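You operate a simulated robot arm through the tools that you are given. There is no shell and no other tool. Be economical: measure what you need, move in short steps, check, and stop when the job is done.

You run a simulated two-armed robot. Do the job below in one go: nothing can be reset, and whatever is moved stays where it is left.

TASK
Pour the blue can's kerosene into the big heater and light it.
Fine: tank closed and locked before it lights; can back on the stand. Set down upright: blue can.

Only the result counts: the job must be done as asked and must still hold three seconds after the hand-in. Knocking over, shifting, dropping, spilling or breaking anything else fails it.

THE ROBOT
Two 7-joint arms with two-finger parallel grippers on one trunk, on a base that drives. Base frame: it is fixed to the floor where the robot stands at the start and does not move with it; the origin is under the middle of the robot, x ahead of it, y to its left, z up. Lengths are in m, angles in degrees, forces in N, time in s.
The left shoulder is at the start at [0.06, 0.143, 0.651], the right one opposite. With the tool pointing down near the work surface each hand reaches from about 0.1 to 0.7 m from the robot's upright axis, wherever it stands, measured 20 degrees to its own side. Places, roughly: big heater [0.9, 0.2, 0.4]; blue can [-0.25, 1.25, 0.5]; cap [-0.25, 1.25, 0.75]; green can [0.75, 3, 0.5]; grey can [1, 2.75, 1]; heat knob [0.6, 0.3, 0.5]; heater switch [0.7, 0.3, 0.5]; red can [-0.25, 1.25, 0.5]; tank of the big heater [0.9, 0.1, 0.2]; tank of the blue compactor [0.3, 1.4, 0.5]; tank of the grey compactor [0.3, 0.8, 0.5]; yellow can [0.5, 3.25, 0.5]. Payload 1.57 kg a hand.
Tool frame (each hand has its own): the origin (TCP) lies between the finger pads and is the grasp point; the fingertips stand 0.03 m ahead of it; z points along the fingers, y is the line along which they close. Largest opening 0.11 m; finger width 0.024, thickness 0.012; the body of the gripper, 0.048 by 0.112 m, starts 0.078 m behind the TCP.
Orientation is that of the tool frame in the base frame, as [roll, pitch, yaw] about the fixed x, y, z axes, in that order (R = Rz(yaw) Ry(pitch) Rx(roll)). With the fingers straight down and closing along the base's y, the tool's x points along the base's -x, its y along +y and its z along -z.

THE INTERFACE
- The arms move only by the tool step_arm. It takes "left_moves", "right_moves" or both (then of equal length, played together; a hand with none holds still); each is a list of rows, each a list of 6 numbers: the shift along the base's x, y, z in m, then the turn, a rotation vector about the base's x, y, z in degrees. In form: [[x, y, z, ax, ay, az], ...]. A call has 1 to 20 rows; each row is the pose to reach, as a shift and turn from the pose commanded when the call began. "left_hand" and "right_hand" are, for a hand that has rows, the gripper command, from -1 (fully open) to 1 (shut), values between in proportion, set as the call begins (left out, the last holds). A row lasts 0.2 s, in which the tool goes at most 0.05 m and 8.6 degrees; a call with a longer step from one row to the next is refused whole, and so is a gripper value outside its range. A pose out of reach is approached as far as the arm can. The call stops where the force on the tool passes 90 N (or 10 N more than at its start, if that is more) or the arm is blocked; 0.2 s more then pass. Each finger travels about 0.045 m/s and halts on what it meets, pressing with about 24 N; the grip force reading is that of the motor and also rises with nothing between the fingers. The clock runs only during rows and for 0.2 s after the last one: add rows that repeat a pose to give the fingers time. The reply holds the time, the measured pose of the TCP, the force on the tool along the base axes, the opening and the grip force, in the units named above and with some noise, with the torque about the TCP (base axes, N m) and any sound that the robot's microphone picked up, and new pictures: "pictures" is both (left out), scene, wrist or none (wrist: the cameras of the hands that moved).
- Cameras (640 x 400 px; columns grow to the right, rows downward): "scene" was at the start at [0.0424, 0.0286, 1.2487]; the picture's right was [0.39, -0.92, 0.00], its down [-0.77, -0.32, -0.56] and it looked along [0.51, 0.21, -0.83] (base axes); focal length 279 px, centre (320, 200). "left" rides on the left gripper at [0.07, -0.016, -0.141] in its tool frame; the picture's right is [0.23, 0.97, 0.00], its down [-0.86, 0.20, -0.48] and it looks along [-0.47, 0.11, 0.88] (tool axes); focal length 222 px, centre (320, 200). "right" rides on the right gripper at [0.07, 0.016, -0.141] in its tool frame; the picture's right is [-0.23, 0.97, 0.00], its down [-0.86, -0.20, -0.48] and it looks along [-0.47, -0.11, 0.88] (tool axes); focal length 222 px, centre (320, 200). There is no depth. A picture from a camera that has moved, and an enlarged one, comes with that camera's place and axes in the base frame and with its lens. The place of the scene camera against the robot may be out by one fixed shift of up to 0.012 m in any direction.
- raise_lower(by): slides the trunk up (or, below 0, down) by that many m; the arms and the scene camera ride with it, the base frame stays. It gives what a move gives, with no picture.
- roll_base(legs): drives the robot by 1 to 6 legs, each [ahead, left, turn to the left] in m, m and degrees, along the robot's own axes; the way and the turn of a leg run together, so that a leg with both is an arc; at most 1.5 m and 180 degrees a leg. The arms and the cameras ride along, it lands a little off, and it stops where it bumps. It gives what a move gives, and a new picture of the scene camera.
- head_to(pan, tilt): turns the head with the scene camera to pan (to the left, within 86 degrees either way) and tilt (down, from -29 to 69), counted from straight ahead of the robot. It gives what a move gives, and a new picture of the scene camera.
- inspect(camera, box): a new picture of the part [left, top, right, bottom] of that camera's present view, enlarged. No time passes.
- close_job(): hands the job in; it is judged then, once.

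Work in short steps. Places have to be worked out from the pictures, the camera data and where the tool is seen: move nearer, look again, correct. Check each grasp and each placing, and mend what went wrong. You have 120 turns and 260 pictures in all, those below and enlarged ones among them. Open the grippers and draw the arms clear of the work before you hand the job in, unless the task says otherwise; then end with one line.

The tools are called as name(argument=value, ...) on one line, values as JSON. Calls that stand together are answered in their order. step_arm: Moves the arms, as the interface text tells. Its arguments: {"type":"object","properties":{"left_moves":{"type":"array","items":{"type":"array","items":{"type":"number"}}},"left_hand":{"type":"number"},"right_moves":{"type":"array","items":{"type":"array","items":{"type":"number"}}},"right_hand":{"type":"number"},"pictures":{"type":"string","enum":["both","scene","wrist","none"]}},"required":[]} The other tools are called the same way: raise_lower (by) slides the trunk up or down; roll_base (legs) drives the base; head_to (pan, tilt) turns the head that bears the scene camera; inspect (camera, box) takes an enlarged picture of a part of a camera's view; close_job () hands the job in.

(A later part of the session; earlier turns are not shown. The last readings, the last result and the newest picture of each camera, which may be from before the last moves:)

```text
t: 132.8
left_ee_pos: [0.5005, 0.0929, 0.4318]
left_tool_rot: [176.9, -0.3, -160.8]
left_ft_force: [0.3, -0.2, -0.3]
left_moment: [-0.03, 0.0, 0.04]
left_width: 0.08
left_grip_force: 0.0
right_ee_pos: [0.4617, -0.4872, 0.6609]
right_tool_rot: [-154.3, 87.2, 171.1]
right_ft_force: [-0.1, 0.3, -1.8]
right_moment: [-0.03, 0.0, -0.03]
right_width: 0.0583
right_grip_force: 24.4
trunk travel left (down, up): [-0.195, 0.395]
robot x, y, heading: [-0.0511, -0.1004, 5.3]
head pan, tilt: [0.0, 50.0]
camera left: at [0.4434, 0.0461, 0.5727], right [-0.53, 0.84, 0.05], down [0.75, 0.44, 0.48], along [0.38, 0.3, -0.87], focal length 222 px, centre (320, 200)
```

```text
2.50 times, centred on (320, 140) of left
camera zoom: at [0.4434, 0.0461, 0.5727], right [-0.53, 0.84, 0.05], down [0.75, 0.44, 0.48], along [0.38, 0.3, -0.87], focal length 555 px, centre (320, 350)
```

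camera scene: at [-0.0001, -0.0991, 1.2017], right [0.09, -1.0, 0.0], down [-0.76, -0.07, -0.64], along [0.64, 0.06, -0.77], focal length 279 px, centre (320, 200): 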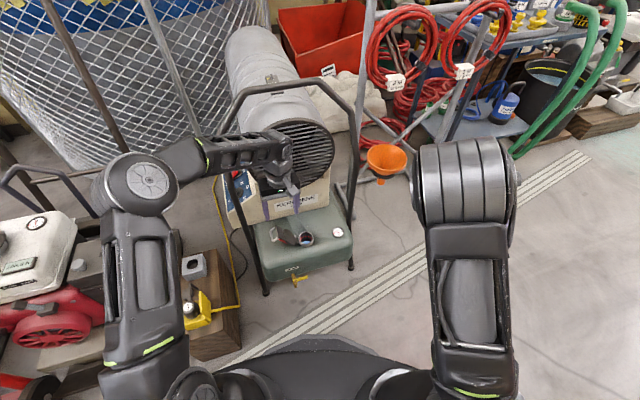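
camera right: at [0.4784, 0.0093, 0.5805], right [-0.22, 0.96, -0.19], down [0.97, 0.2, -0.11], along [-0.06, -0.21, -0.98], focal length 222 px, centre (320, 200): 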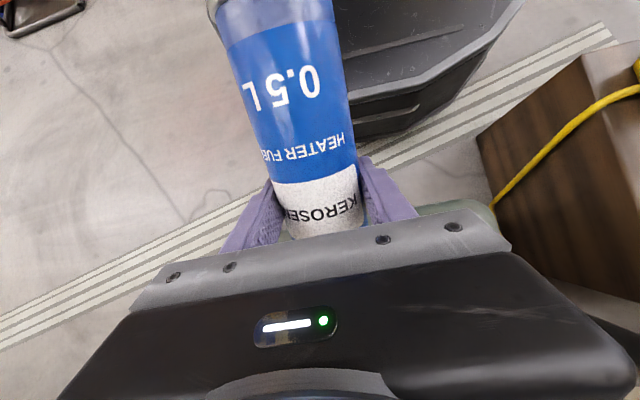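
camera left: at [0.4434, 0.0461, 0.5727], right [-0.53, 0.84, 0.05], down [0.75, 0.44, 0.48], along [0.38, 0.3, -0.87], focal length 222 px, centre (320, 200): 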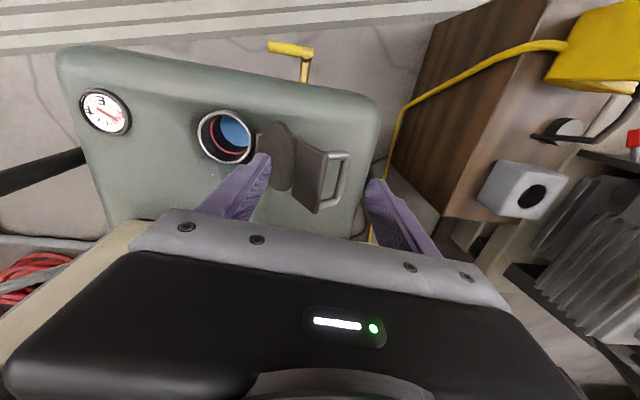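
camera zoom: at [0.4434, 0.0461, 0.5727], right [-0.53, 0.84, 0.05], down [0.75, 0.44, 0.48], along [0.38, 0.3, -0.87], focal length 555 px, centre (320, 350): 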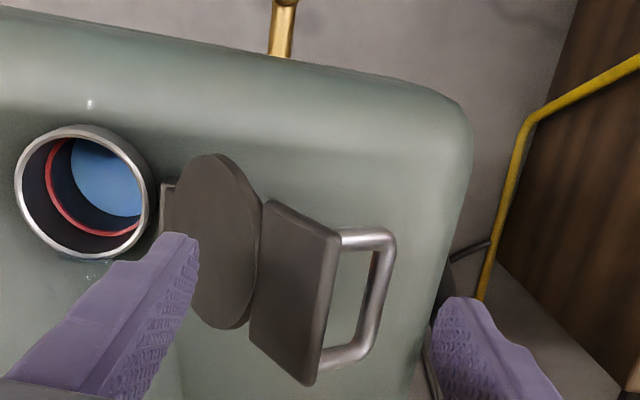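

The lid tip is between the fingers. I'll narrow the fingers a little and carry it to the right, over the top.

step_arm(left_moves=[[0, 0, 0, 0, 0, 0], [0.003, -0.009, 0.002, 0, 0, 0], [0.006, -0.018, 0.005, 0, 0, 0], [0.009, -0.027, 0.008, 0, 0, 0], [0.012, -0.036, 0.01, 0, 0, 0], [0.015, -0.046, 0.012, 0, 0, 0], [0.019, -0.056, 0.014, 0, 0, 0], [0.022, -0.066, 0.015, 0, 0, 0]], left_hand=0.1, pictures="wrist")

inspect(camera="left", box=[220, 60, 420, 220])

```text
t: 134.6
left_ee_pos: [0.5215, 0.0259, 0.4459]
left_tool_rot: [176.9, -0.4, -160.8]
left_ft_force: [1.7, 1.0, 0.3]
left_moment: [-0.01, -0.03, -0.05]
left_width: 0.0498
left_grip_force: 0.8
right_ee_pos: [0.462, -0.4868, 0.6612]
right_tool_rot: [-154.2, 87.1, 171.4]
right_ft_force: [0.0, 0.3, -1.7]
right_moment: [-0.03, 0.01, 0.01]
right_width: 0.0585
right_grip_force: 24.0
trunk travel left (down, up): [-0.195, 0.395]
robot x, y, heading: [-0.0549, -0.1035, 5.1]
head pan, tilt: [0.0, 50.0]
camera left: at [0.4656, -0.0197, 0.5876], right [-0.53, 0.84, 0.05], down [0.75, 0.45, 0.48], along [0.38, 0.3, -0.87], focal length 222 px, centre (320, 200)
```

left: 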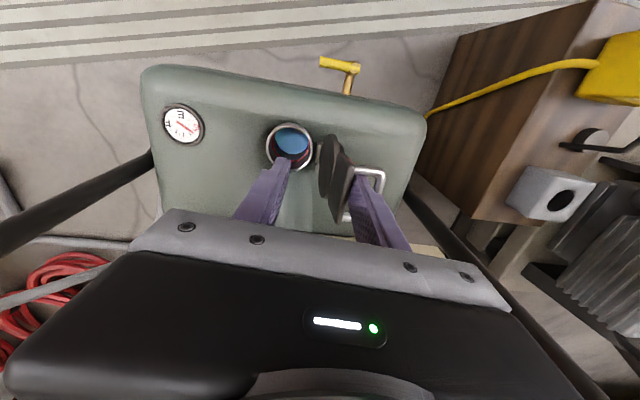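

```text
2.50 times, centred on (320, 140) of left
camera zoom: at [0.4656, -0.0197, 0.5876], right [-0.53, 0.84, 0.05], down [0.75, 0.45, 0.48], along [0.38, 0.3, -0.87], focal length 555 px, centre (320, 350)
```

zoom: 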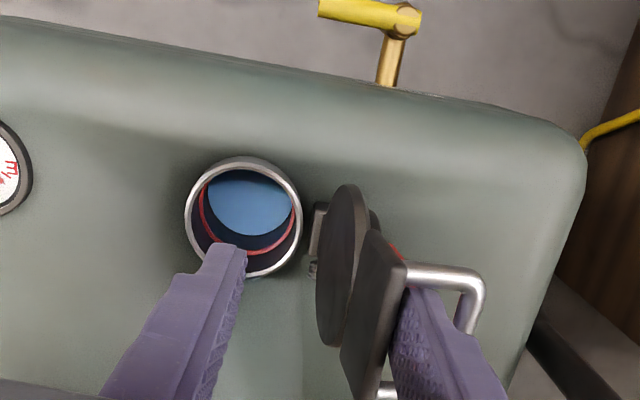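

The inner finger sits in the handle loop and the lid is nearly vertical. I'll carry it on until it leans right, then lift out.

step_arm(left_moves=[[0.003, -0.01, 0.001, 0, 0, 0], [0.007, -0.02, 0.001, 0, 0, 0], [0.01, -0.03, 0.001, 0, 0, 0], [0.014, -0.04, 0, 0, 0, 0], [0.017, -0.05, -0.001, 0, 0, 0], [0.02, -0.057, -0.002, 0, 0, 0]], pictures="wrist")

inspect(camera="left", box=[220, 60, 420, 220])

```text
t: 136.0
left_ee_pos: [0.5443, -0.0288, 0.4431]
left_tool_rot: [176.8, -0.2, -160.8]
left_ft_force: [25.9, 17.6, -4.5]
left_moment: [0.61, -0.59, -0.91]
left_width: 0.0561
left_grip_force: 3.8
right_ee_pos: [0.4625, -0.4858, 0.6594]
right_tool_rot: [-153.4, 87.1, 172.1]
right_ft_force: [-0.2, -1.1, -0.9]
right_moment: [-0.03, 0.0, -0.03]
right_width: 0.0586
right_grip_force: 24.1
trunk travel left (down, up): [-0.195, 0.395]
robot x, y, heading: [-0.0518, -0.1049, 5.4]
head pan, tilt: [0.0, 50.0]
camera left: at [0.4875, -0.075, 0.5847], right [-0.53, 0.84, 0.06], down [0.75, 0.44, 0.49], along [0.39, 0.3, -0.87], focal length 222 px, centre (320, 200)
```

left: 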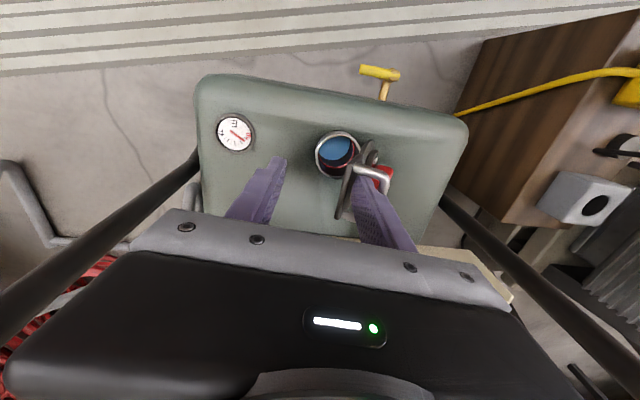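

```text
2.50 times, centred on (320, 140) of left
camera zoom: at [0.4875, -0.075, 0.5847], right [-0.53, 0.84, 0.06], down [0.75, 0.44, 0.49], along [0.39, 0.3, -0.87], focal length 555 px, centre (320, 350)
```

zoom: 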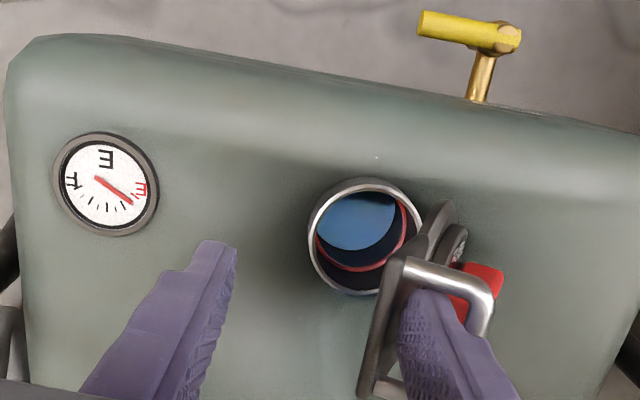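

The lid now leans past vertical toward closed. I'll ease along the side force and lift the finger out of the loop so it drops shut.

step_arm(left_moves=[[0.006, 0.002, 0, 0, 0, 0], [0.008, -0.001, 0.015, 0, 0, 0], [0.01, -0.005, 0.035, 0, 0, 0], [0.01, -0.005, 0.065, 0, 0, 0], [0.01, -0.005, 0.09, 0, 0, 0], [0.01, -0.005, 0.09, 0, 0, 0]], pictures="wrist")

inspect(camera="left", box=[220, 80, 420, 220])

```text
t: 137.4
left_ee_pos: [0.551, -0.0369, 0.5337]
left_tool_rot: [176.9, -0.5, -161.0]
left_ft_force: [-0.3, 0.2, 0.0]
left_moment: [0.05, -0.02, -0.03]
left_width: 0.0497
left_grip_force: 0.0
right_ee_pos: [0.4621, -0.4873, 0.6613]
right_tool_rot: [-154.3, 87.1, 171.2]
right_ft_force: [0.1, 0.8, -0.4]
right_moment: [0.02, 0.01, -0.01]
right_width: 0.0583
right_grip_force: 24.6
trunk travel left (down, up): [-0.195, 0.395]
robot x, y, heading: [-0.0542, -0.1058, 5.4]
head pan, tilt: [0.0, 50.0]
camera left: at [0.4948, -0.0816, 0.6758], right [-0.53, 0.84, 0.05], down [0.75, 0.45, 0.48], along [0.38, 0.3, -0.87], focal length 222 px, centre (320, 200)
```

left: 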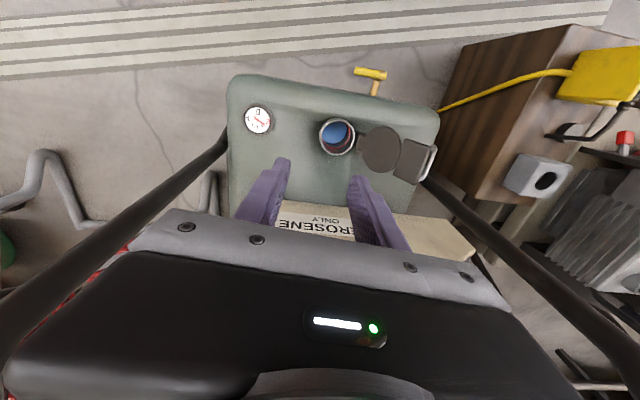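

```text
2.86 times, centred on (320, 150) of left
camera zoom: at [0.4948, -0.0816, 0.6758], right [-0.53, 0.84, 0.05], down [0.75, 0.45, 0.48], along [0.38, 0.3, -0.87], focal length 635 px, centre (320, 343)
```

zoom: 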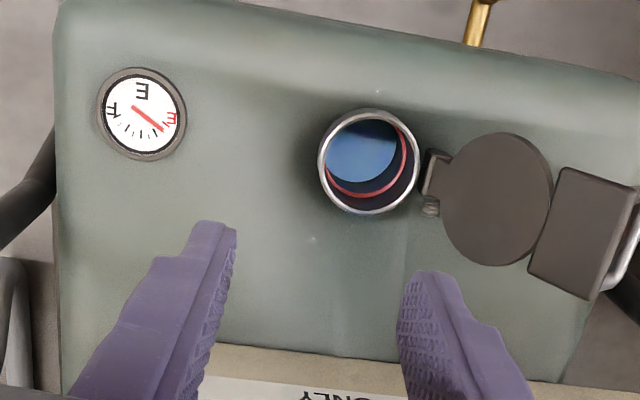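

The lid fell back open when I lifted; the finger inside the loop dragged it. This time I'll straddle wide with the outer finger outside the bar and push it all the way down.

step_arm(left_moves=[[-0.015, 0.035, 0, 0, 0, 0], [-0.03, 0.075, 0, 0, 0, 0], [-0.046, 0.114, 0, 0, 0, 0], [-0.046, 0.114, -0.045, 0, 0, 0], [-0.046, 0.114, -0.09, 0, 0, 0], [-0.046, 0.114, -0.125, 0, 0, 0]], left_hand=-0.73, pictures="wrist")

inspect(camera="left", box=[220, 80, 420, 220])

```text
t: 138.8
left_ee_pos: [0.5049, 0.0771, 0.4093]
left_tool_rot: [176.9, -0.4, -160.8]
left_ft_force: [0.1, 0.4, 0.8]
left_moment: [0.02, 0.0, 0.02]
left_width: 0.0953
left_grip_force: 0.1
right_ee_pos: [0.4622, -0.4868, 0.6603]
right_tool_rot: [-154.2, 87.1, 171.1]
right_ft_force: [-0.1, 0.4, -0.8]
right_moment: [0.04, 0.0, 0.02]
right_width: 0.0581
right_grip_force: 24.0
trunk travel left (down, up): [-0.195, 0.395]
robot x, y, heading: [-0.0507, -0.1068, 5.4]
head pan, tilt: [0.0, 50.0]
camera left: at [0.4482, 0.0318, 0.5497], right [-0.53, 0.84, 0.05], down [0.75, 0.45, 0.48], along [0.38, 0.3, -0.87], focal length 222 px, centre (320, 200)
```

left: 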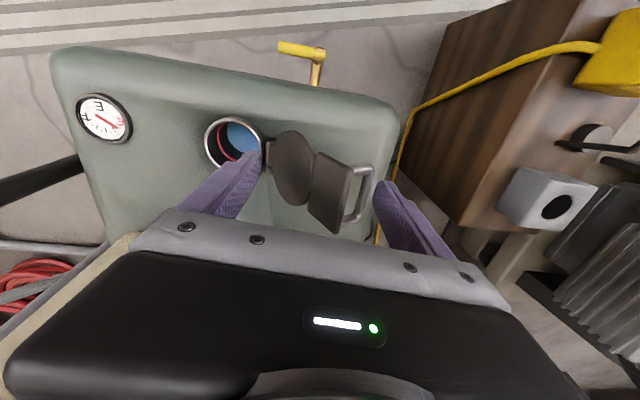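

```text
2.86 times, centred on (320, 150) of left
camera zoom: at [0.4482, 0.0318, 0.5497], right [-0.53, 0.84, 0.05], down [0.75, 0.45, 0.48], along [0.38, 0.3, -0.87], focal length 635 px, centre (320, 343)
```

zoom: 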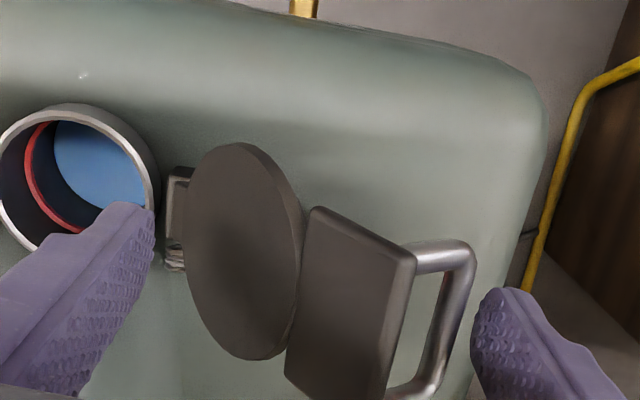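

The outer finger is just outside the bar. I'll sweep right, rising with the arc, to about 60° from closed.

step_arm(left_moves=[[0.004, -0.011, 0.006, 0, 0, 0], [0.008, -0.0227, 0.012, 0, 0, 0], [0.012, -0.034, 0.018, 0, 0, 0], [0.016, -0.0454, 0.024, 0, 0, 0], [0.02, -0.057, 0.028, 0, 0, 0], [0.024, -0.068, 0.03, 0, 0, 0], [0.028, -0.0794, 0.03, 0, 0, 0], [0.032, -0.091, 0.03, 0, 0, 0], [0.036, -0.103, 0.028, 0, 0, 0]], pictures="wrist")

inspect(camera="left", box=[220, 80, 420, 220])

```text
t: 140.8
left_ee_pos: [0.5422, -0.026, 0.4379]
left_tool_rot: [176.9, -0.4, -160.9]
left_ft_force: [-0.5, -0.1, -0.8]
left_moment: [0.01, 0.02, 0.0]
left_width: 0.0953
left_grip_force: 0.2
right_ee_pos: [0.4624, -0.4863, 0.6603]
right_tool_rot: [-154.2, 87.1, 171.3]
right_ft_force: [-0.6, 0.0, -1.0]
right_moment: [0.01, -0.02, 0.04]
right_width: 0.0583
right_grip_force: 23.9
trunk travel left (down, up): [-0.195, 0.395]
robot x, y, heading: [-0.0542, -0.1083, 5.2]
head pan, tilt: [0.0, 50.0]
camera left: at [0.4852, -0.0708, 0.5785], right [-0.53, 0.84, 0.05], down [0.75, 0.45, 0.48], along [0.38, 0.3, -0.87], focal length 222 px, centre (320, 200)
```

left: 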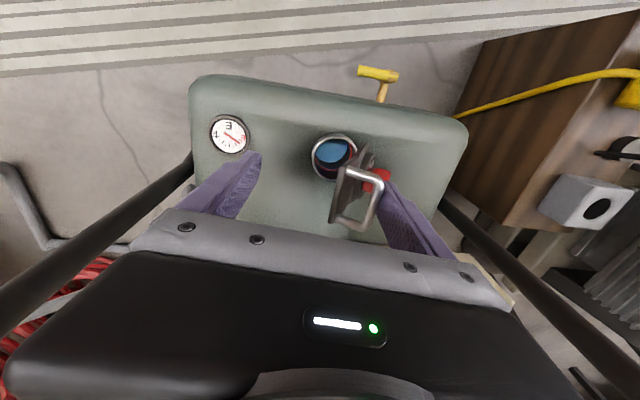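

```text
2.86 times, centred on (320, 150) of left
camera zoom: at [0.4852, -0.0708, 0.5785], right [-0.53, 0.84, 0.05], down [0.75, 0.45, 0.48], along [0.38, 0.3, -0.87], focal length 635 px, centre (320, 343)
```

zoom: 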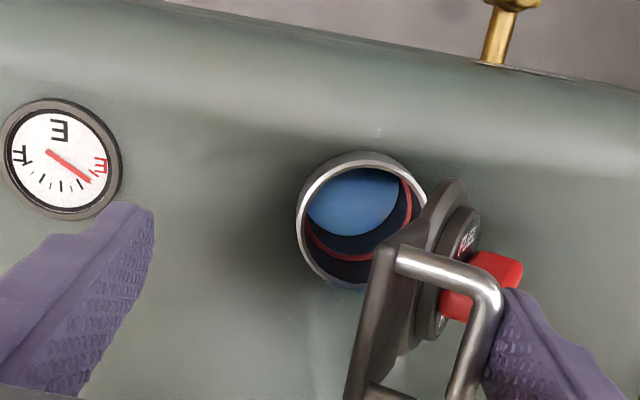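

The lid is past vertical with almost no force. I'll follow it down to nearly closed.

step_arm(left_moves=[[0.0033, -0.0095, -0.001, 0, 0, 0], [0.0066, -0.019, -0.004, 0, 0, 0], [0.01, -0.0285, -0.01, 0, 0, 0], [0.0135, -0.039, -0.02, 0, 0, 0], [0.017, -0.048, -0.033, 0, 0, 0], [0.02, -0.057, -0.048, 0, 0, 0]], pictures="wrist")

inspect(camera="left", box=[220, 80, 420, 220])

```text
t: 142.2
left_ee_pos: [0.5623, -0.0827, 0.3893]
left_tool_rot: [176.9, -0.3, -161.0]
left_ft_force: [-0.9, 0.4, -0.5]
left_moment: [0.06, -0.03, -0.01]
left_width: 0.0953
left_grip_force: 0.0
right_ee_pos: [0.4624, -0.4876, 0.6612]
right_tool_rot: [-154.2, 87.1, 171.2]
right_ft_force: [-0.8, 0.0, -1.0]
right_moment: [-0.01, 0.03, 0.01]
right_width: 0.0582
right_grip_force: 23.9
trunk travel left (down, up): [-0.195, 0.395]
robot x, y, heading: [-0.0492, -0.1076, 5.2]
head pan, tilt: [0.0, 50.0]
camera left: at [0.5053, -0.1283, 0.5302], right [-0.53, 0.84, 0.05], down [0.75, 0.45, 0.48], along [0.38, 0.3, -0.87], focal length 222 px, centre (320, 200)
```

left: 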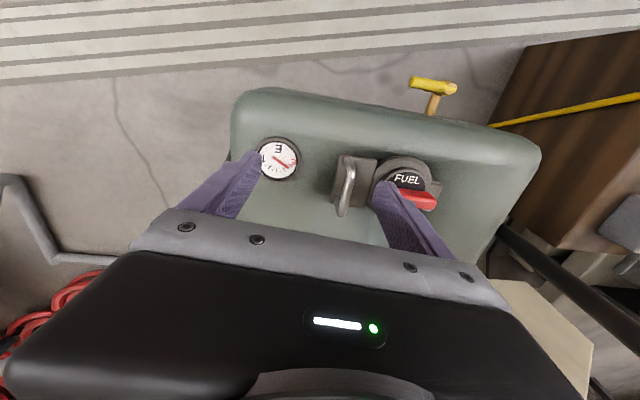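

```text
2.86 times, centred on (320, 150) of left
camera zoom: at [0.5053, -0.1283, 0.5302], right [-0.53, 0.84, 0.05], down [0.75, 0.45, 0.48], along [0.38, 0.3, -0.87], focal length 635 px, centre (320, 343)
```

zoom: 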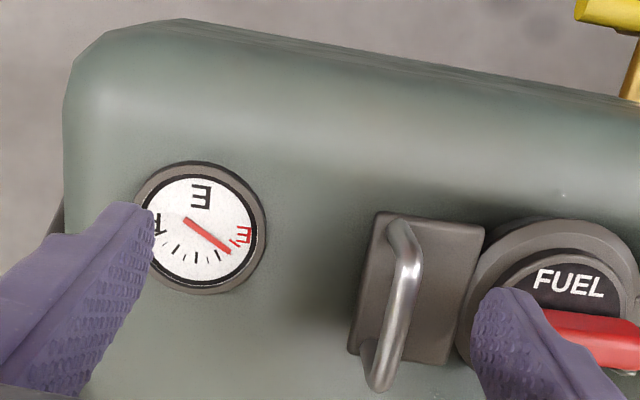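

The lid is shut. I'll lift and turn the left hand 97°, back over the lever, to lock it.

step_arm(left_moves=[[0, 0, 0.045, 0, 0, 0], [0, 0, 0.09, 0, 0, 0], [-0.002, 0.007, 0.09, 0, 0, 8], [-0.004, 0.014, 0.09, 0, 0, 16], [-0.006, 0.021, 0.09, 0, 0, 24], [-0.008, 0.028, 0.09, 0, 0, 32], [-0.01, 0.035, 0.09, 0, 0, 40], [-0.012, 0.042, 0.09, 0, 0, 48], [-0.014, 0.049, 0.09, 0, 0, 56], [-0.016, 0.056, 0.09, 0, 0, 64], [-0.018, 0.063, 0.09, 0, 0, 72], [-0.02, 0.07, 0.09, 0, 0, 80], [-0.022, 0.077, 0.09, 0, 0, 88], [-0.0235, 0.084, 0.09, 0, 0, 96]], left_hand=0.27, pictures="wrist")

inspect(camera="left", box=[240, 80, 400, 200])

```text
t: 145.2
left_ee_pos: [0.538, 0.0014, 0.4787]
left_tool_rot: [176.9, -0.4, -64.7]
left_ft_force: [-0.2, -0.6, 0.1]
left_moment: [-0.02, 0.02, 0.0]
left_width: 0.0403
left_grip_force: 0.1
right_ee_pos: [0.4606, -0.4863, 0.6598]
right_tool_rot: [-154.3, 87.1, 171.1]
right_ft_force: [0.4, 0.0, -0.6]
right_moment: [-0.01, -0.02, -0.03]
right_width: 0.0581
right_grip_force: 24.4
trunk travel left (down, up): [-0.195, 0.395]
robot x, y, heading: [-0.056, -0.104, 5.2]
head pan, tilt: [0.0, 50.0]
camera left: at [0.5896, -0.051, 0.6202], right [-0.78, -0.62, 0.05], down [-0.52, 0.7, 0.48], along [-0.34, 0.35, -0.87], focal length 222 px, centre (320, 200)
```

left: 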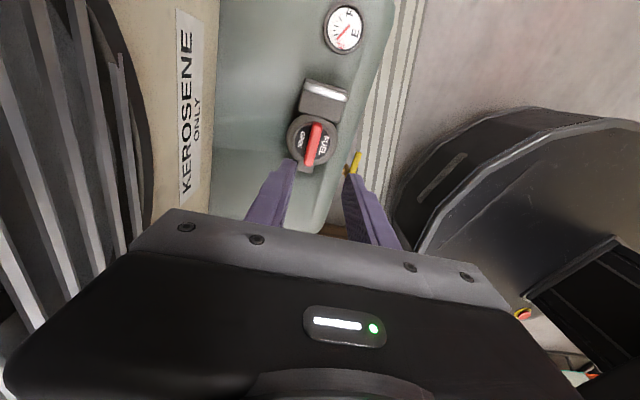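

```text
3.33 times, centred on (320, 140) of left
camera zoom: at [0.5896, -0.051, 0.6202], right [-0.78, -0.62, 0.05], down [-0.52, 0.7, 0.48], along [-0.34, 0.35, -0.87], focal length 740 px, centre (320, 400)
```

zoom: 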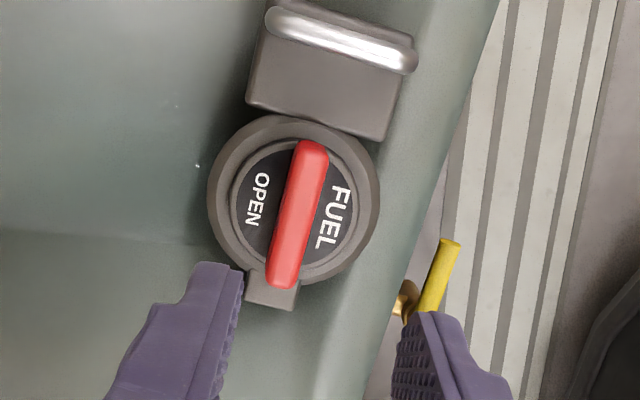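

The lever is centred at (0.5395, 0.001) and aligned. I'll descend and grip.

step_arm(left_moves=[[0.001, 0, -0.035, 0, 0, 0], [0.001, 0, -0.07, 0, 0, 0], [0.001, 0, -0.095, 0, 0, 0], [0.001, 0, -0.105, 0, 0, 0]], left_hand=0.4, pictures="none")

step_arm(left_moves=[[0, 0, 0, 0, 0, 0], [0, 0, 0, 0, 0, 0], [0, 0, 0, 0, 0, 0], [0, 0, 0, 0, 0, 0]], left_hand=1, pictures="wrist")

```text
t: 146.2
left_ee_pos: [0.54, 0.0019, 0.3738]
left_tool_rot: [176.9, -0.3, -64.9]
left_ft_force: [-0.7, 1.2, 0.0]
left_moment: [0.01, -0.03, 0.01]
left_width: 0.033
left_grip_force: 0.0
right_ee_pos: [0.4611, -0.4862, 0.6598]
right_tool_rot: [-154.2, 87.1, 171.3]
right_ft_force: [0.4, 0.1, -0.3]
right_moment: [0.0, -0.01, 0.0]
right_width: 0.0582
right_grip_force: 24.1
trunk travel left (down, up): [-0.195, 0.395]
robot x, y, heading: [-0.0555, -0.1025, 5.0]
head pan, tilt: [0.0, 50.0]
```

```text
t: 147.2
left_ee_pos: [0.5417, 0.0012, 0.3748]
left_tool_rot: [177.1, -0.5, -64.9]
left_ft_force: [11.9, 4.8, -5.9]
left_moment: [0.13, -0.75, -0.7]
left_width: 0.0127
left_grip_force: 29.5
right_ee_pos: [0.4625, -0.4876, 0.6606]
right_tool_rot: [-153.8, 87.2, 171.6]
right_ft_force: [0.0, 0.0, -0.2]
right_moment: [0.0, 0.0, -0.01]
right_width: 0.0586
right_grip_force: 23.5
trunk travel left (down, up): [-0.195, 0.395]
robot x, y, heading: [-0.0573, -0.1036, 5.3]
head pan, tilt: [0.0, 50.0]
camera left: at [0.5918, -0.0503, 0.5157], right [-0.78, -0.62, 0.05], down [-0.52, 0.7, 0.48], along [-0.33, 0.35, -0.87], focal length 222 px, centre (320, 200)
```

left: 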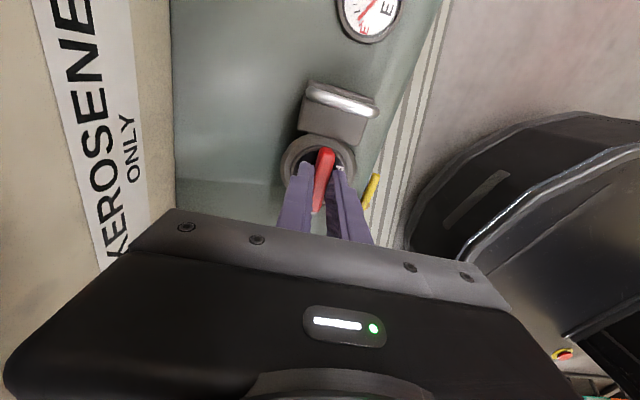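

Gripped. I'll turn it 90° clockwise to lock.

step_arm(left_moves=[[0, 0, 0, 0, 0, -8], [0, 0, 0, 0, 0, -16], [0, 0, 0, 0, 0, -24], [0, 0, 0, 0, 0, -32], [0, 0, 0, 0, 0, -40], [-0.001, -0.001, 0, 0, 0, -48], [-0.001, -0.001, 0, 0, 0, -56], [-0.001, -0.001, 0, 0, 0, -64], [-0.002, -0.001, 0, 0, 0, -72], [-0.002, -0.001, 0, 0, 0, -80], [-0.002, -0.001, 0, 0, 0, -88], [-0.002, -0.001, 0, 0, 0, -91]], pictures="wrist")

```text
t: 149.8
left_ee_pos: [0.5397, 0.0008, 0.3743]
left_tool_rot: [177.2, -0.2, -155.9]
left_ft_force: [22.4, 10.2, 1.8]
left_moment: [-0.24, -0.54, -0.07]
left_width: 0.0124
left_grip_force: 29.2
right_ee_pos: [0.4613, -0.487, 0.6601]
right_tool_rot: [-153.8, 87.0, 171.7]
right_ft_force: [-1.3, 0.2, -1.6]
right_moment: [0.02, 0.0, -0.02]
right_width: 0.0583
right_grip_force: 23.8
trunk travel left (down, up): [-0.195, 0.395]
robot x, y, heading: [-0.0539, -0.1036, 5.4]
head pan, tilt: [0.0, 50.0]
camera left: at [0.4859, -0.0495, 0.5154], right [-0.6, 0.8, 0.05], down [0.71, 0.51, 0.48], along [0.36, 0.33, -0.87], focal length 222 px, centre (320, 200)
```

left: 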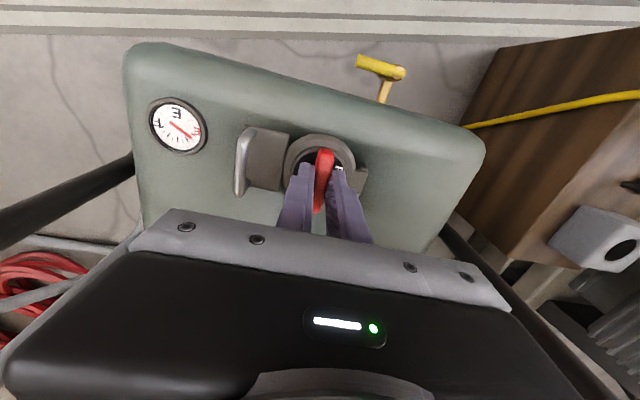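

The lever is back at its original locked angle. I'll release, lift and check.

step_arm(left_moves=[[0, 0, 0, 0, 0, 0], [0, 0, 0, 0, 0, 0], [0, 0, 0.03, 0, 0, 0], [0, 0, 0.07, 0, 0, 0], [-0.02, 0, 0.11, 0, 0, 0], [-0.06, 0, 0.14, 0, 0, 0]], left_hand=0.4, pictures="wrist")

inspect(camera="left", box=[240, 80, 400, 200])

head_to(pan=25, tilt=45)

```text
t: 151.2
left_ee_pos: [0.4774, 0.0003, 0.5152]
left_tool_rot: [176.9, -0.5, -155.9]
left_ft_force: [0.0, 0.4, 0.0]
left_moment: [-0.03, 0.01, 0.0]
left_width: 0.033
left_grip_force: 0.1
right_ee_pos: [0.4611, -0.4869, 0.6597]
right_tool_rot: [-154.2, 87.1, 171.2]
right_ft_force: [-0.2, 0.2, -0.2]
right_moment: [0.02, -0.03, 0.0]
right_width: 0.0582
right_grip_force: 23.8
trunk travel left (down, up): [-0.195, 0.395]
robot x, y, heading: [-0.056, -0.108, 5.4]
head pan, tilt: [0.0, 50.0]
camera left: at [0.4245, -0.0495, 0.656], right [-0.6, 0.79, 0.06], down [0.71, 0.51, 0.48], along [0.35, 0.33, -0.88], focal length 222 px, centre (320, 200)
```

left: 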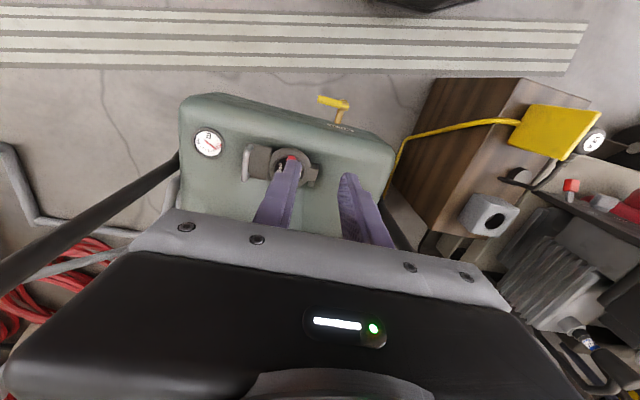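

```text
3.33 times, centred on (320, 140) of left
camera zoom: at [0.4245, -0.0495, 0.656], right [-0.6, 0.79, 0.06], down [0.71, 0.51, 0.48], along [0.35, 0.33, -0.88], focal length 740 px, centre (320, 400)
```

zoom: 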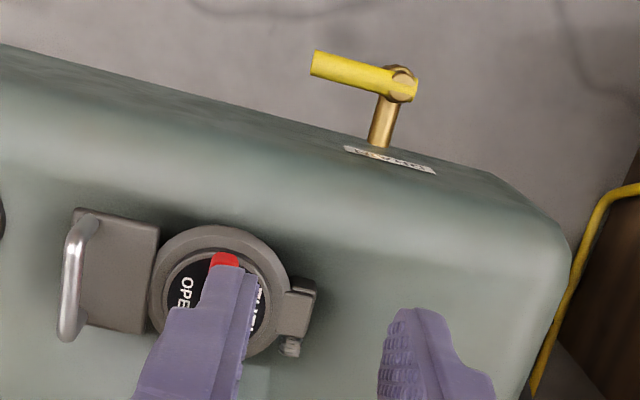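

```text
t: 152.1
left_ee_pos: [0.478, 0.0004, 0.5147]
left_tool_rot: [176.9, -0.3, -156.0]
left_ft_force: [-0.8, -0.6, -0.3]
left_moment: [-0.01, -0.01, -0.02]
left_width: 0.0329
left_grip_force: 0.1
right_ee_pos: [0.4611, -0.4866, 0.6611]
right_tool_rot: [-154.2, 87.1, 171.2]
right_ft_force: [-0.8, 0.0, -0.6]
right_moment: [-0.04, 0.02, 0.0]
right_width: 0.0581
right_grip_force: 23.9
trunk travel left (down, up): [-0.195, 0.395]
robot x, y, heading: [-0.0549, -0.1034, 5.3]
head pan, tilt: [25.0, 45.0]
camera scene: at [-0.0064, -0.0653, 1.2086], right [0.5, -0.86, 0.0], down [-0.61, -0.36, -0.71], along [0.61, 0.36, -0.71], focal length 279 px, centre (320, 200)
```

scene: 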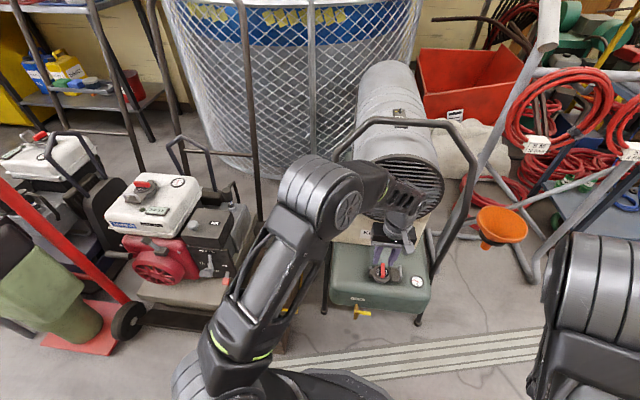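

The lid is closed and the lever is back in its locked direction. Next is the panel, with the knob near (0.63, 0.26, 0.45). I'll withdraw the left hand, raise it, and edge the base closer.

step_arm(left_moves=[[-0.04, 0, 0.02, 0, 0, 0], [-0.08, 0.01, 0.04, 0, 0, 0], [-0.12, 0.03, 0.07, 0, 0, 0], [-0.16, 0.06, 0.1, 0, 0, 0], [-0.18, 0.1, 0.13, 0, 0, 0], [-0.19, 0.14, 0.15, 0, 0, 0], [-0.19, 0.18, 0.17, 0, 0, 0]], pictures="none")

roll_base(legs=[[0.1, 0, 0], [0, 0, 6]])

inspect(camera="left", box=[0, 0, 640, 400])

```text
refused: row 3 steps farther than a row can; nothing moved
```

```text
t: 153.8
left_ee_pos: [0.5632, 0.0649, 0.514]
left_tool_rot: [176.9, -0.5, -149.8]
left_ft_force: [0.0, 0.1, -0.7]
left_moment: [-0.01, -0.01, 0.0]
left_width: 0.0331
left_grip_force: 0.1
right_ee_pos: [0.5992, -0.4211, 0.6603]
right_tool_rot: [-154.2, 87.0, 177.1]
right_ft_force: [0.3, 0.0, -0.3]
right_moment: [0.02, -0.02, 0.01]
right_width: 0.0582
right_grip_force: 24.0
trunk travel left (down, up): [-0.195, 0.395]
robot x, y, heading: [0.0447, -0.0902, 11.3]
head pan, tilt: [25.0, 45.0]
camera scene: at [0.0892, -0.052, 1.2086], right [0.59, -0.81, 0.0], down [-0.57, -0.42, -0.71], along [0.57, 0.42, -0.71], focal length 279 px, centre (320, 200)
```

scene: 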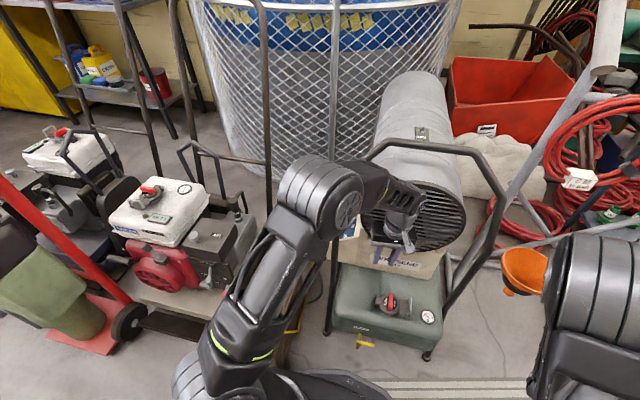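

```text
1.00 times, centred on (320, 200) of left (not enlarged: the box is as wide or as high as the picture)
camera zoom: at [0.5163, 0.0099, 0.6559], right [-0.69, 0.73, 0.05], down [0.66, 0.58, 0.48], along [0.32, 0.37, -0.87], focal length 222 px, centre (320, 200)
```

zoom: 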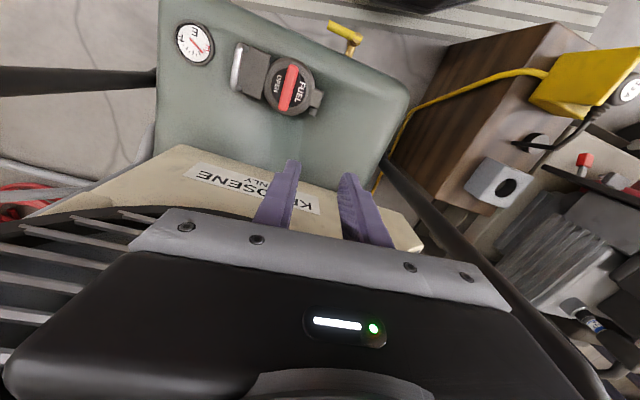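

The arm move was refused but the base moved. The hand is under the arch with no contact, and the lever shows correctly locked. I'll withdraw it carefully now.

step_arm(left_moves=[[-0.04, -0.015, 0, 0, 0, 0], [-0.08, -0.03, 0.01, 0, 0, 0], [-0.12, -0.045, 0.03, 0, 0, 0], [-0.16, -0.055, 0.055, 0, 0, 0], [-0.2, -0.05, 0.08, 0, 0, 0], [-0.225, -0.02, 0.11, 0, 0, 0], [-0.235, 0.02, 0.135, 0, 0, 0], [-0.235, 0.06, 0.16, 0, 0, 0], [-0.225, 0.1, 0.185, 0, 0, 0], [-0.215, 0.14, 0.21, 0, 0, 0]], pictures="both")

```text
t: 155.9
left_ee_pos: [0.347, 0.2079, 0.7261]
left_tool_rot: [176.9, -0.5, -149.8]
left_ft_force: [0.3, 0.6, -0.3]
left_moment: [-0.05, 0.0, 0.0]
left_width: 0.0331
left_grip_force: 0.0
right_ee_pos: [0.599, -0.4208, 0.6594]
right_tool_rot: [-154.3, 87.1, 177.3]
right_ft_force: [0.3, -0.5, -1.2]
right_moment: [0.01, 0.04, 0.04]
right_width: 0.0582
right_grip_force: 23.9
trunk travel left (down, up): [-0.195, 0.395]
robot x, y, heading: [0.0467, -0.0989, 11.4]
head pan, tilt: [25.0, 45.0]
camera scene: at [0.0891, -0.052, 1.2086], right [0.59, -0.81, 0.0], down [-0.57, -0.42, -0.71], along [0.57, 0.42, -0.71], focal length 279 px, centre (320, 200)
camera left: at [0.3006, 0.1509, 0.8667], right [-0.68, 0.73, 0.05], down [0.66, 0.58, 0.48], along [0.32, 0.37, -0.87], focal length 222 px, centre (320, 200)
```

scene: 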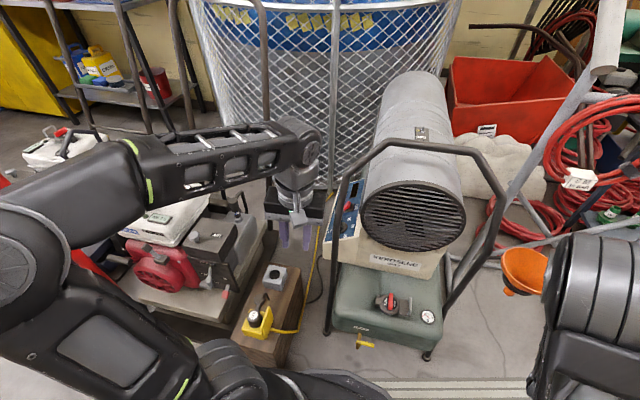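
left: 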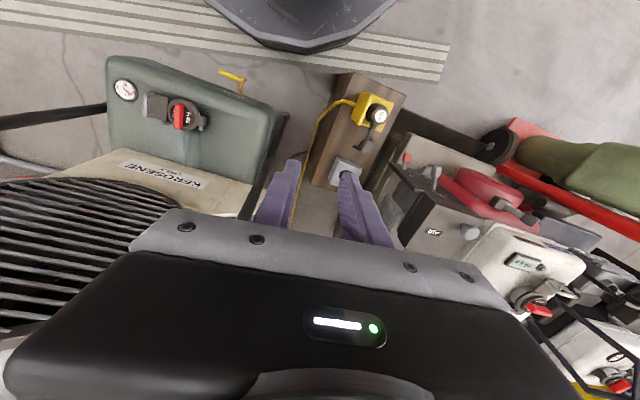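

inspect(camera="scene", box=[310, 160, 390, 250])

inspect(camera="scene", box=[230, 160, 400, 370])

```text
4.44 times, centred on (350, 205) of scene
camera zoom: at [0.0891, -0.052, 1.2086], right [0.59, -0.81, 0.0], down [-0.57, -0.42, -0.71], along [0.57, 0.42, -0.71], focal length 1238 px, centre (187, 178)
```

zoom: 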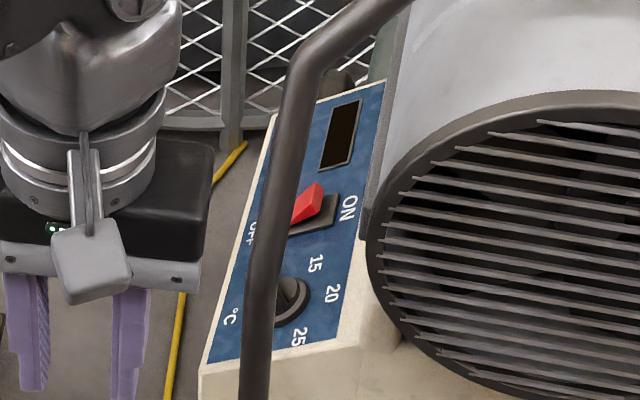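

```text
1.90 times, centred on (315, 265) of scene
camera zoom: at [0.0891, -0.052, 1.2086], right [0.59, -0.81, 0.0], down [-0.57, -0.42, -0.71], along [0.57, 0.42, -0.71], focal length 531 px, centre (330, 76)
```

zoom: 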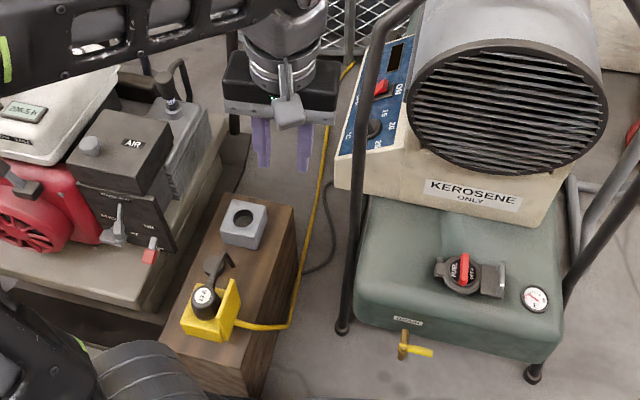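

The knob is near (0.62, 0.25, 0.475) and points at its low end. The switch is near (0.69, 0.275, 0.50), with ON on the right side. I'll bring the left hand around the tube's left side to look closely.

step_arm(left_moves=[[0.02, 0.04, 0, 0, 0, 0], [0.04, 0.08, 0, 0, 0, 0], [0.07, 0.11, 0, 0, 0, 0], [0.11, 0.12, 0, 0, 0, 0], [0.15, 0.12, -0.01, 0, 0, 0], [0.18, 0.11, -0.02, 0, 0, 0], [0.21, 0.095, -0.03, 0, 0, 0]], left_hand=0.0, pictures="both")

inspect(camera="left", box=[200, 80, 440, 240])

```text
t: 157.6
left_ee_pos: [0.5607, 0.302, 0.6948]
left_tool_rot: [176.8, -0.4, -149.8]
left_ft_force: [0.8, -0.6, -0.9]
left_moment: [0.0, 0.01, 0.02]
left_width: 0.055
left_grip_force: 0.1
right_ee_pos: [0.5987, -0.4215, 0.6601]
right_tool_rot: [-154.1, 87.1, 177.3]
right_ft_force: [-0.4, -0.2, -0.6]
right_moment: [0.0, -0.01, 0.02]
right_width: 0.0582
right_grip_force: 24.4
trunk travel left (down, up): [-0.195, 0.395]
robot x, y, heading: [0.0452, -0.0938, 11.3]
head pan, tilt: [25.0, 45.0]
camera scene: at [0.089, -0.0518, 1.2086], right [0.59, -0.81, 0.0], down [-0.57, -0.42, -0.71], along [0.57, 0.42, -0.71], focal length 279 px, centre (320, 200)
camera left: at [0.5122, 0.2462, 0.836], right [-0.69, 0.73, 0.05], down [0.65, 0.58, 0.48], along [0.32, 0.37, -0.87], focal length 222 px, centre (320, 200)
```

scene: 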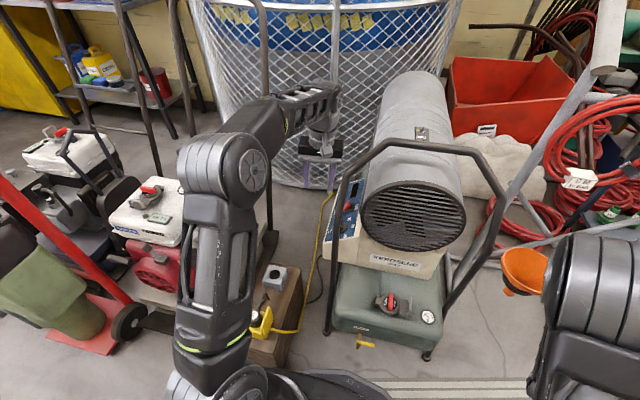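
left: 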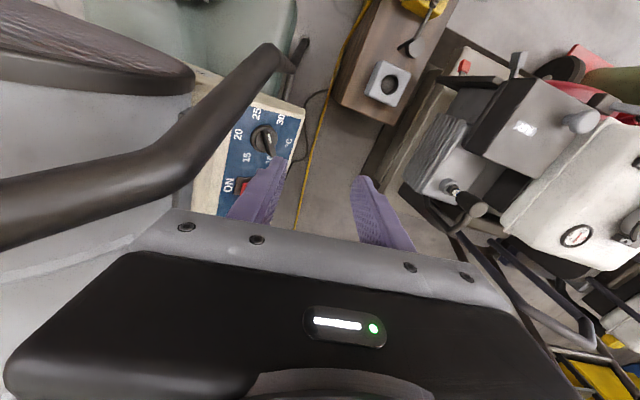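

```text
2.50 times, centred on (320, 160) of left
camera zoom: at [0.5122, 0.2462, 0.836], right [-0.69, 0.73, 0.05], down [0.65, 0.58, 0.48], along [0.32, 0.37, -0.87], focal length 555 px, centre (320, 300)
```

zoom: 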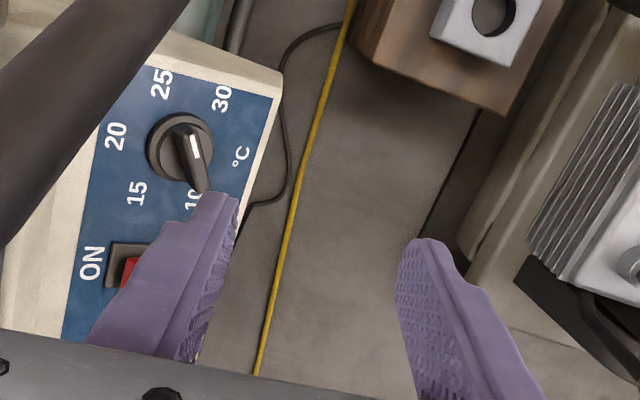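

The knob points at 10, with the scale rising clockwise to 30. The finger hides the switch, so I'll open the fingers and shift slightly for a clear look.

step_arm(left_moves=[[0.015, 0.0, 0, 0, 0, 0], [0.03, 0.0, -0.02, 0, 0, 0], [0.05, 0.0, -0.04, 0, 0, 0]], left_hand=-1, pictures="wrist")

inspect(camera="left", box=[180, 50, 340, 210])

```text
t: 158.3
left_ee_pos: [0.6082, 0.3005, 0.6555]
left_tool_rot: [176.9, -0.4, -149.8]
left_ft_force: [0.0, 1.1, -0.5]
left_moment: [0.01, 0.0, 0.01]
left_width: 0.1098
left_grip_force: 0.0
right_ee_pos: [0.598, -0.4215, 0.6599]
right_tool_rot: [-154.2, 87.1, 177.3]
right_ft_force: [0.4, 0.1, -0.7]
right_moment: [0.07, 0.03, -0.03]
right_width: 0.0584
right_grip_force: 23.7
trunk travel left (down, up): [-0.195, 0.395]
robot x, y, heading: [0.0434, -0.0982, 11.4]
head pan, tilt: [25.0, 45.0]
camera left: at [0.5612, 0.2451, 0.7964], right [-0.69, 0.73, 0.05], down [0.65, 0.58, 0.48], along [0.32, 0.37, -0.87], focal length 222 px, centre (320, 200)
```

left: 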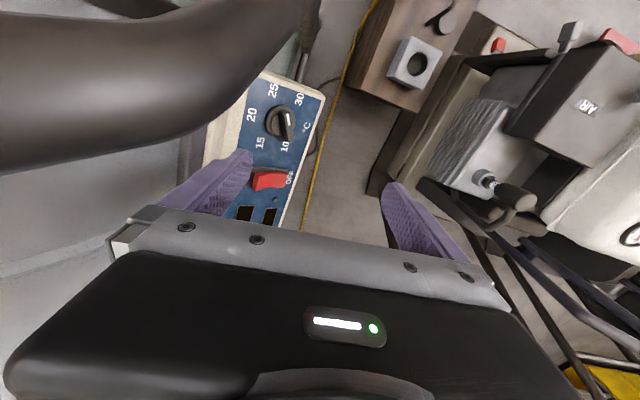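

```text
2.50 times, centred on (260, 130) of left
camera zoom: at [0.5612, 0.2451, 0.7964], right [-0.69, 0.73, 0.05], down [0.65, 0.58, 0.48], along [0.32, 0.37, -0.87], focal length 555 px, centre (470, 375)
```

zoom: 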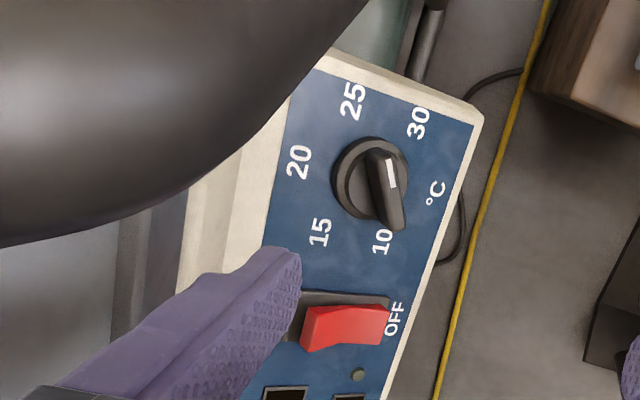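

The panel slopes up and faces the front. I put the knob at (0.630, 0.256, 0.459) and the switch at about (0.675, 0.27, 0.525), ON side inboard. To stay clear of the tube I'll close the fingers and yaw the hand 40° right, then tilt it 25° forward.

step_arm(left_moves=[[-0.004, 0.002, 0.01, 0, 0, -8], [-0.008, 0.003, 0.01, 0, 0, -16], [-0.012, 0.004, 0.01, 0, 0, -24], [-0.016, 0.005, 0.01, 0, 0, -32], [-0.02, 0.005, 0.01, 0, 0, -40]], left_hand=1, pictures="none")

step_arm(left_moves=[[0, -0.01, -0.01, -1.5, -8.2, 0], [0, -0.02, -0.02, -3, -16.4, 0], [0, -0.03, -0.03, -4.4, -24.6, 0]], pictures="both")

inspect(camera="left", box=[200, 40, 400, 200])

```text
t: 159.6
left_ee_pos: [0.5882, 0.3066, 0.664]
left_tool_rot: [176.9, -0.4, 170.2]
left_ft_force: [0.1, 0.6, 0.3]
left_moment: [-0.01, -0.01, 0.02]
left_width: 0.0041
left_grip_force: 0.2
right_ee_pos: [0.5995, -0.4219, 0.6608]
right_tool_rot: [-154.2, 87.0, 177.3]
right_ft_force: [-0.1, -0.2, -0.3]
right_moment: [0.0, 0.02, -0.01]
right_width: 0.0581
right_grip_force: 23.8
trunk travel left (down, up): [-0.195, 0.395]
robot x, y, heading: [0.0485, -0.093, 11.3]
head pan, tilt: [25.0, 45.0]
```

```text
t: 160.3
left_ee_pos: [0.5899, 0.2932, 0.6397]
left_tool_rot: [176.5, 25.6, 171.5]
left_ft_force: [17.4, 66.5, 24.2]
left_moment: [-6.68, 1.76, -0.31]
left_width: 0.0
left_grip_force: 21.4
right_ee_pos: [0.5997, -0.4165, 0.6627]
right_tool_rot: [-150.0, 87.2, -178.3]
right_ft_force: [-0.3, -0.6, -1.0]
right_moment: [0.0, -0.01, -0.02]
right_width: 0.0583
right_grip_force: 24.1
trunk travel left (down, up): [-0.195, 0.395]
robot x, y, heading: [0.047, -0.097, 11.5]
head pan, tilt: [25.0, 45.0]
camera scene: at [0.0889, -0.0466, 1.2089], right [0.59, -0.8, 0.0], down [-0.57, -0.42, -0.71], along [0.57, 0.42, -0.71], focal length 279 px, centre (320, 200)
camera left: at [0.4649, 0.286, 0.7365], right [-0.08, 1.0, -0.05], down [0.58, 0.09, 0.81], along [0.81, 0.04, -0.58], focal length 222 px, centre (320, 200)
```

scene: 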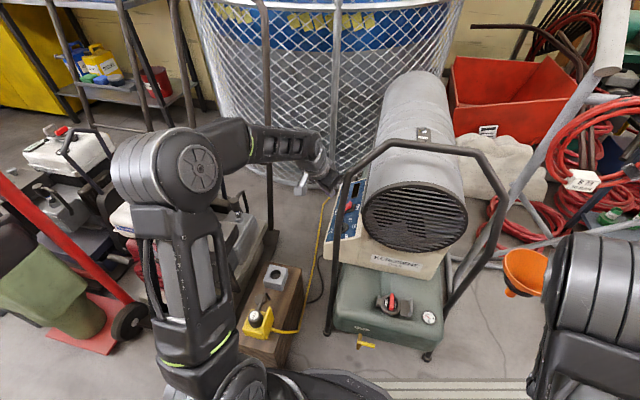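
left: 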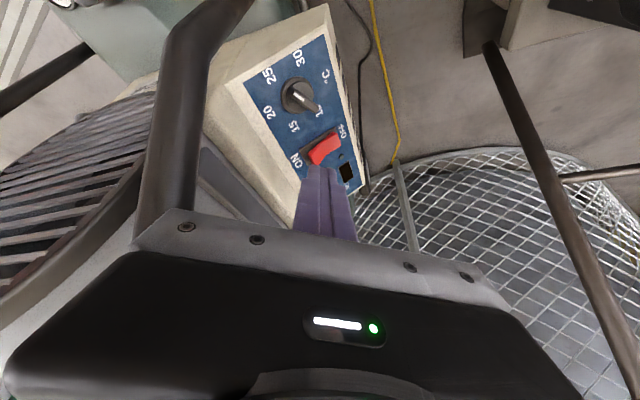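

```text
2.50 times, centred on (300, 120) of left
camera zoom: at [0.4649, 0.286, 0.7365], right [-0.08, 1.0, -0.05], down [0.58, 0.09, 0.81], along [0.81, 0.04, -0.58], focal length 555 px, centre (370, 400)
```

zoom: 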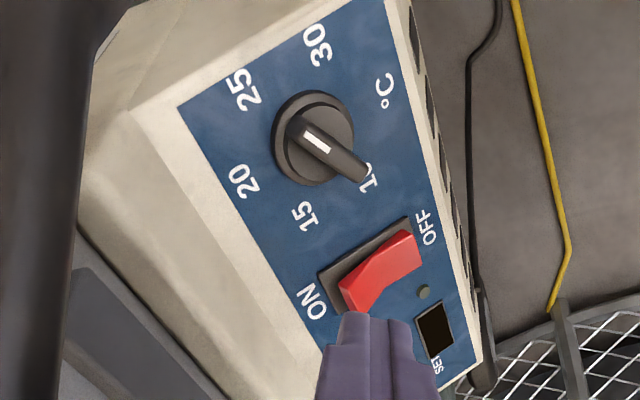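

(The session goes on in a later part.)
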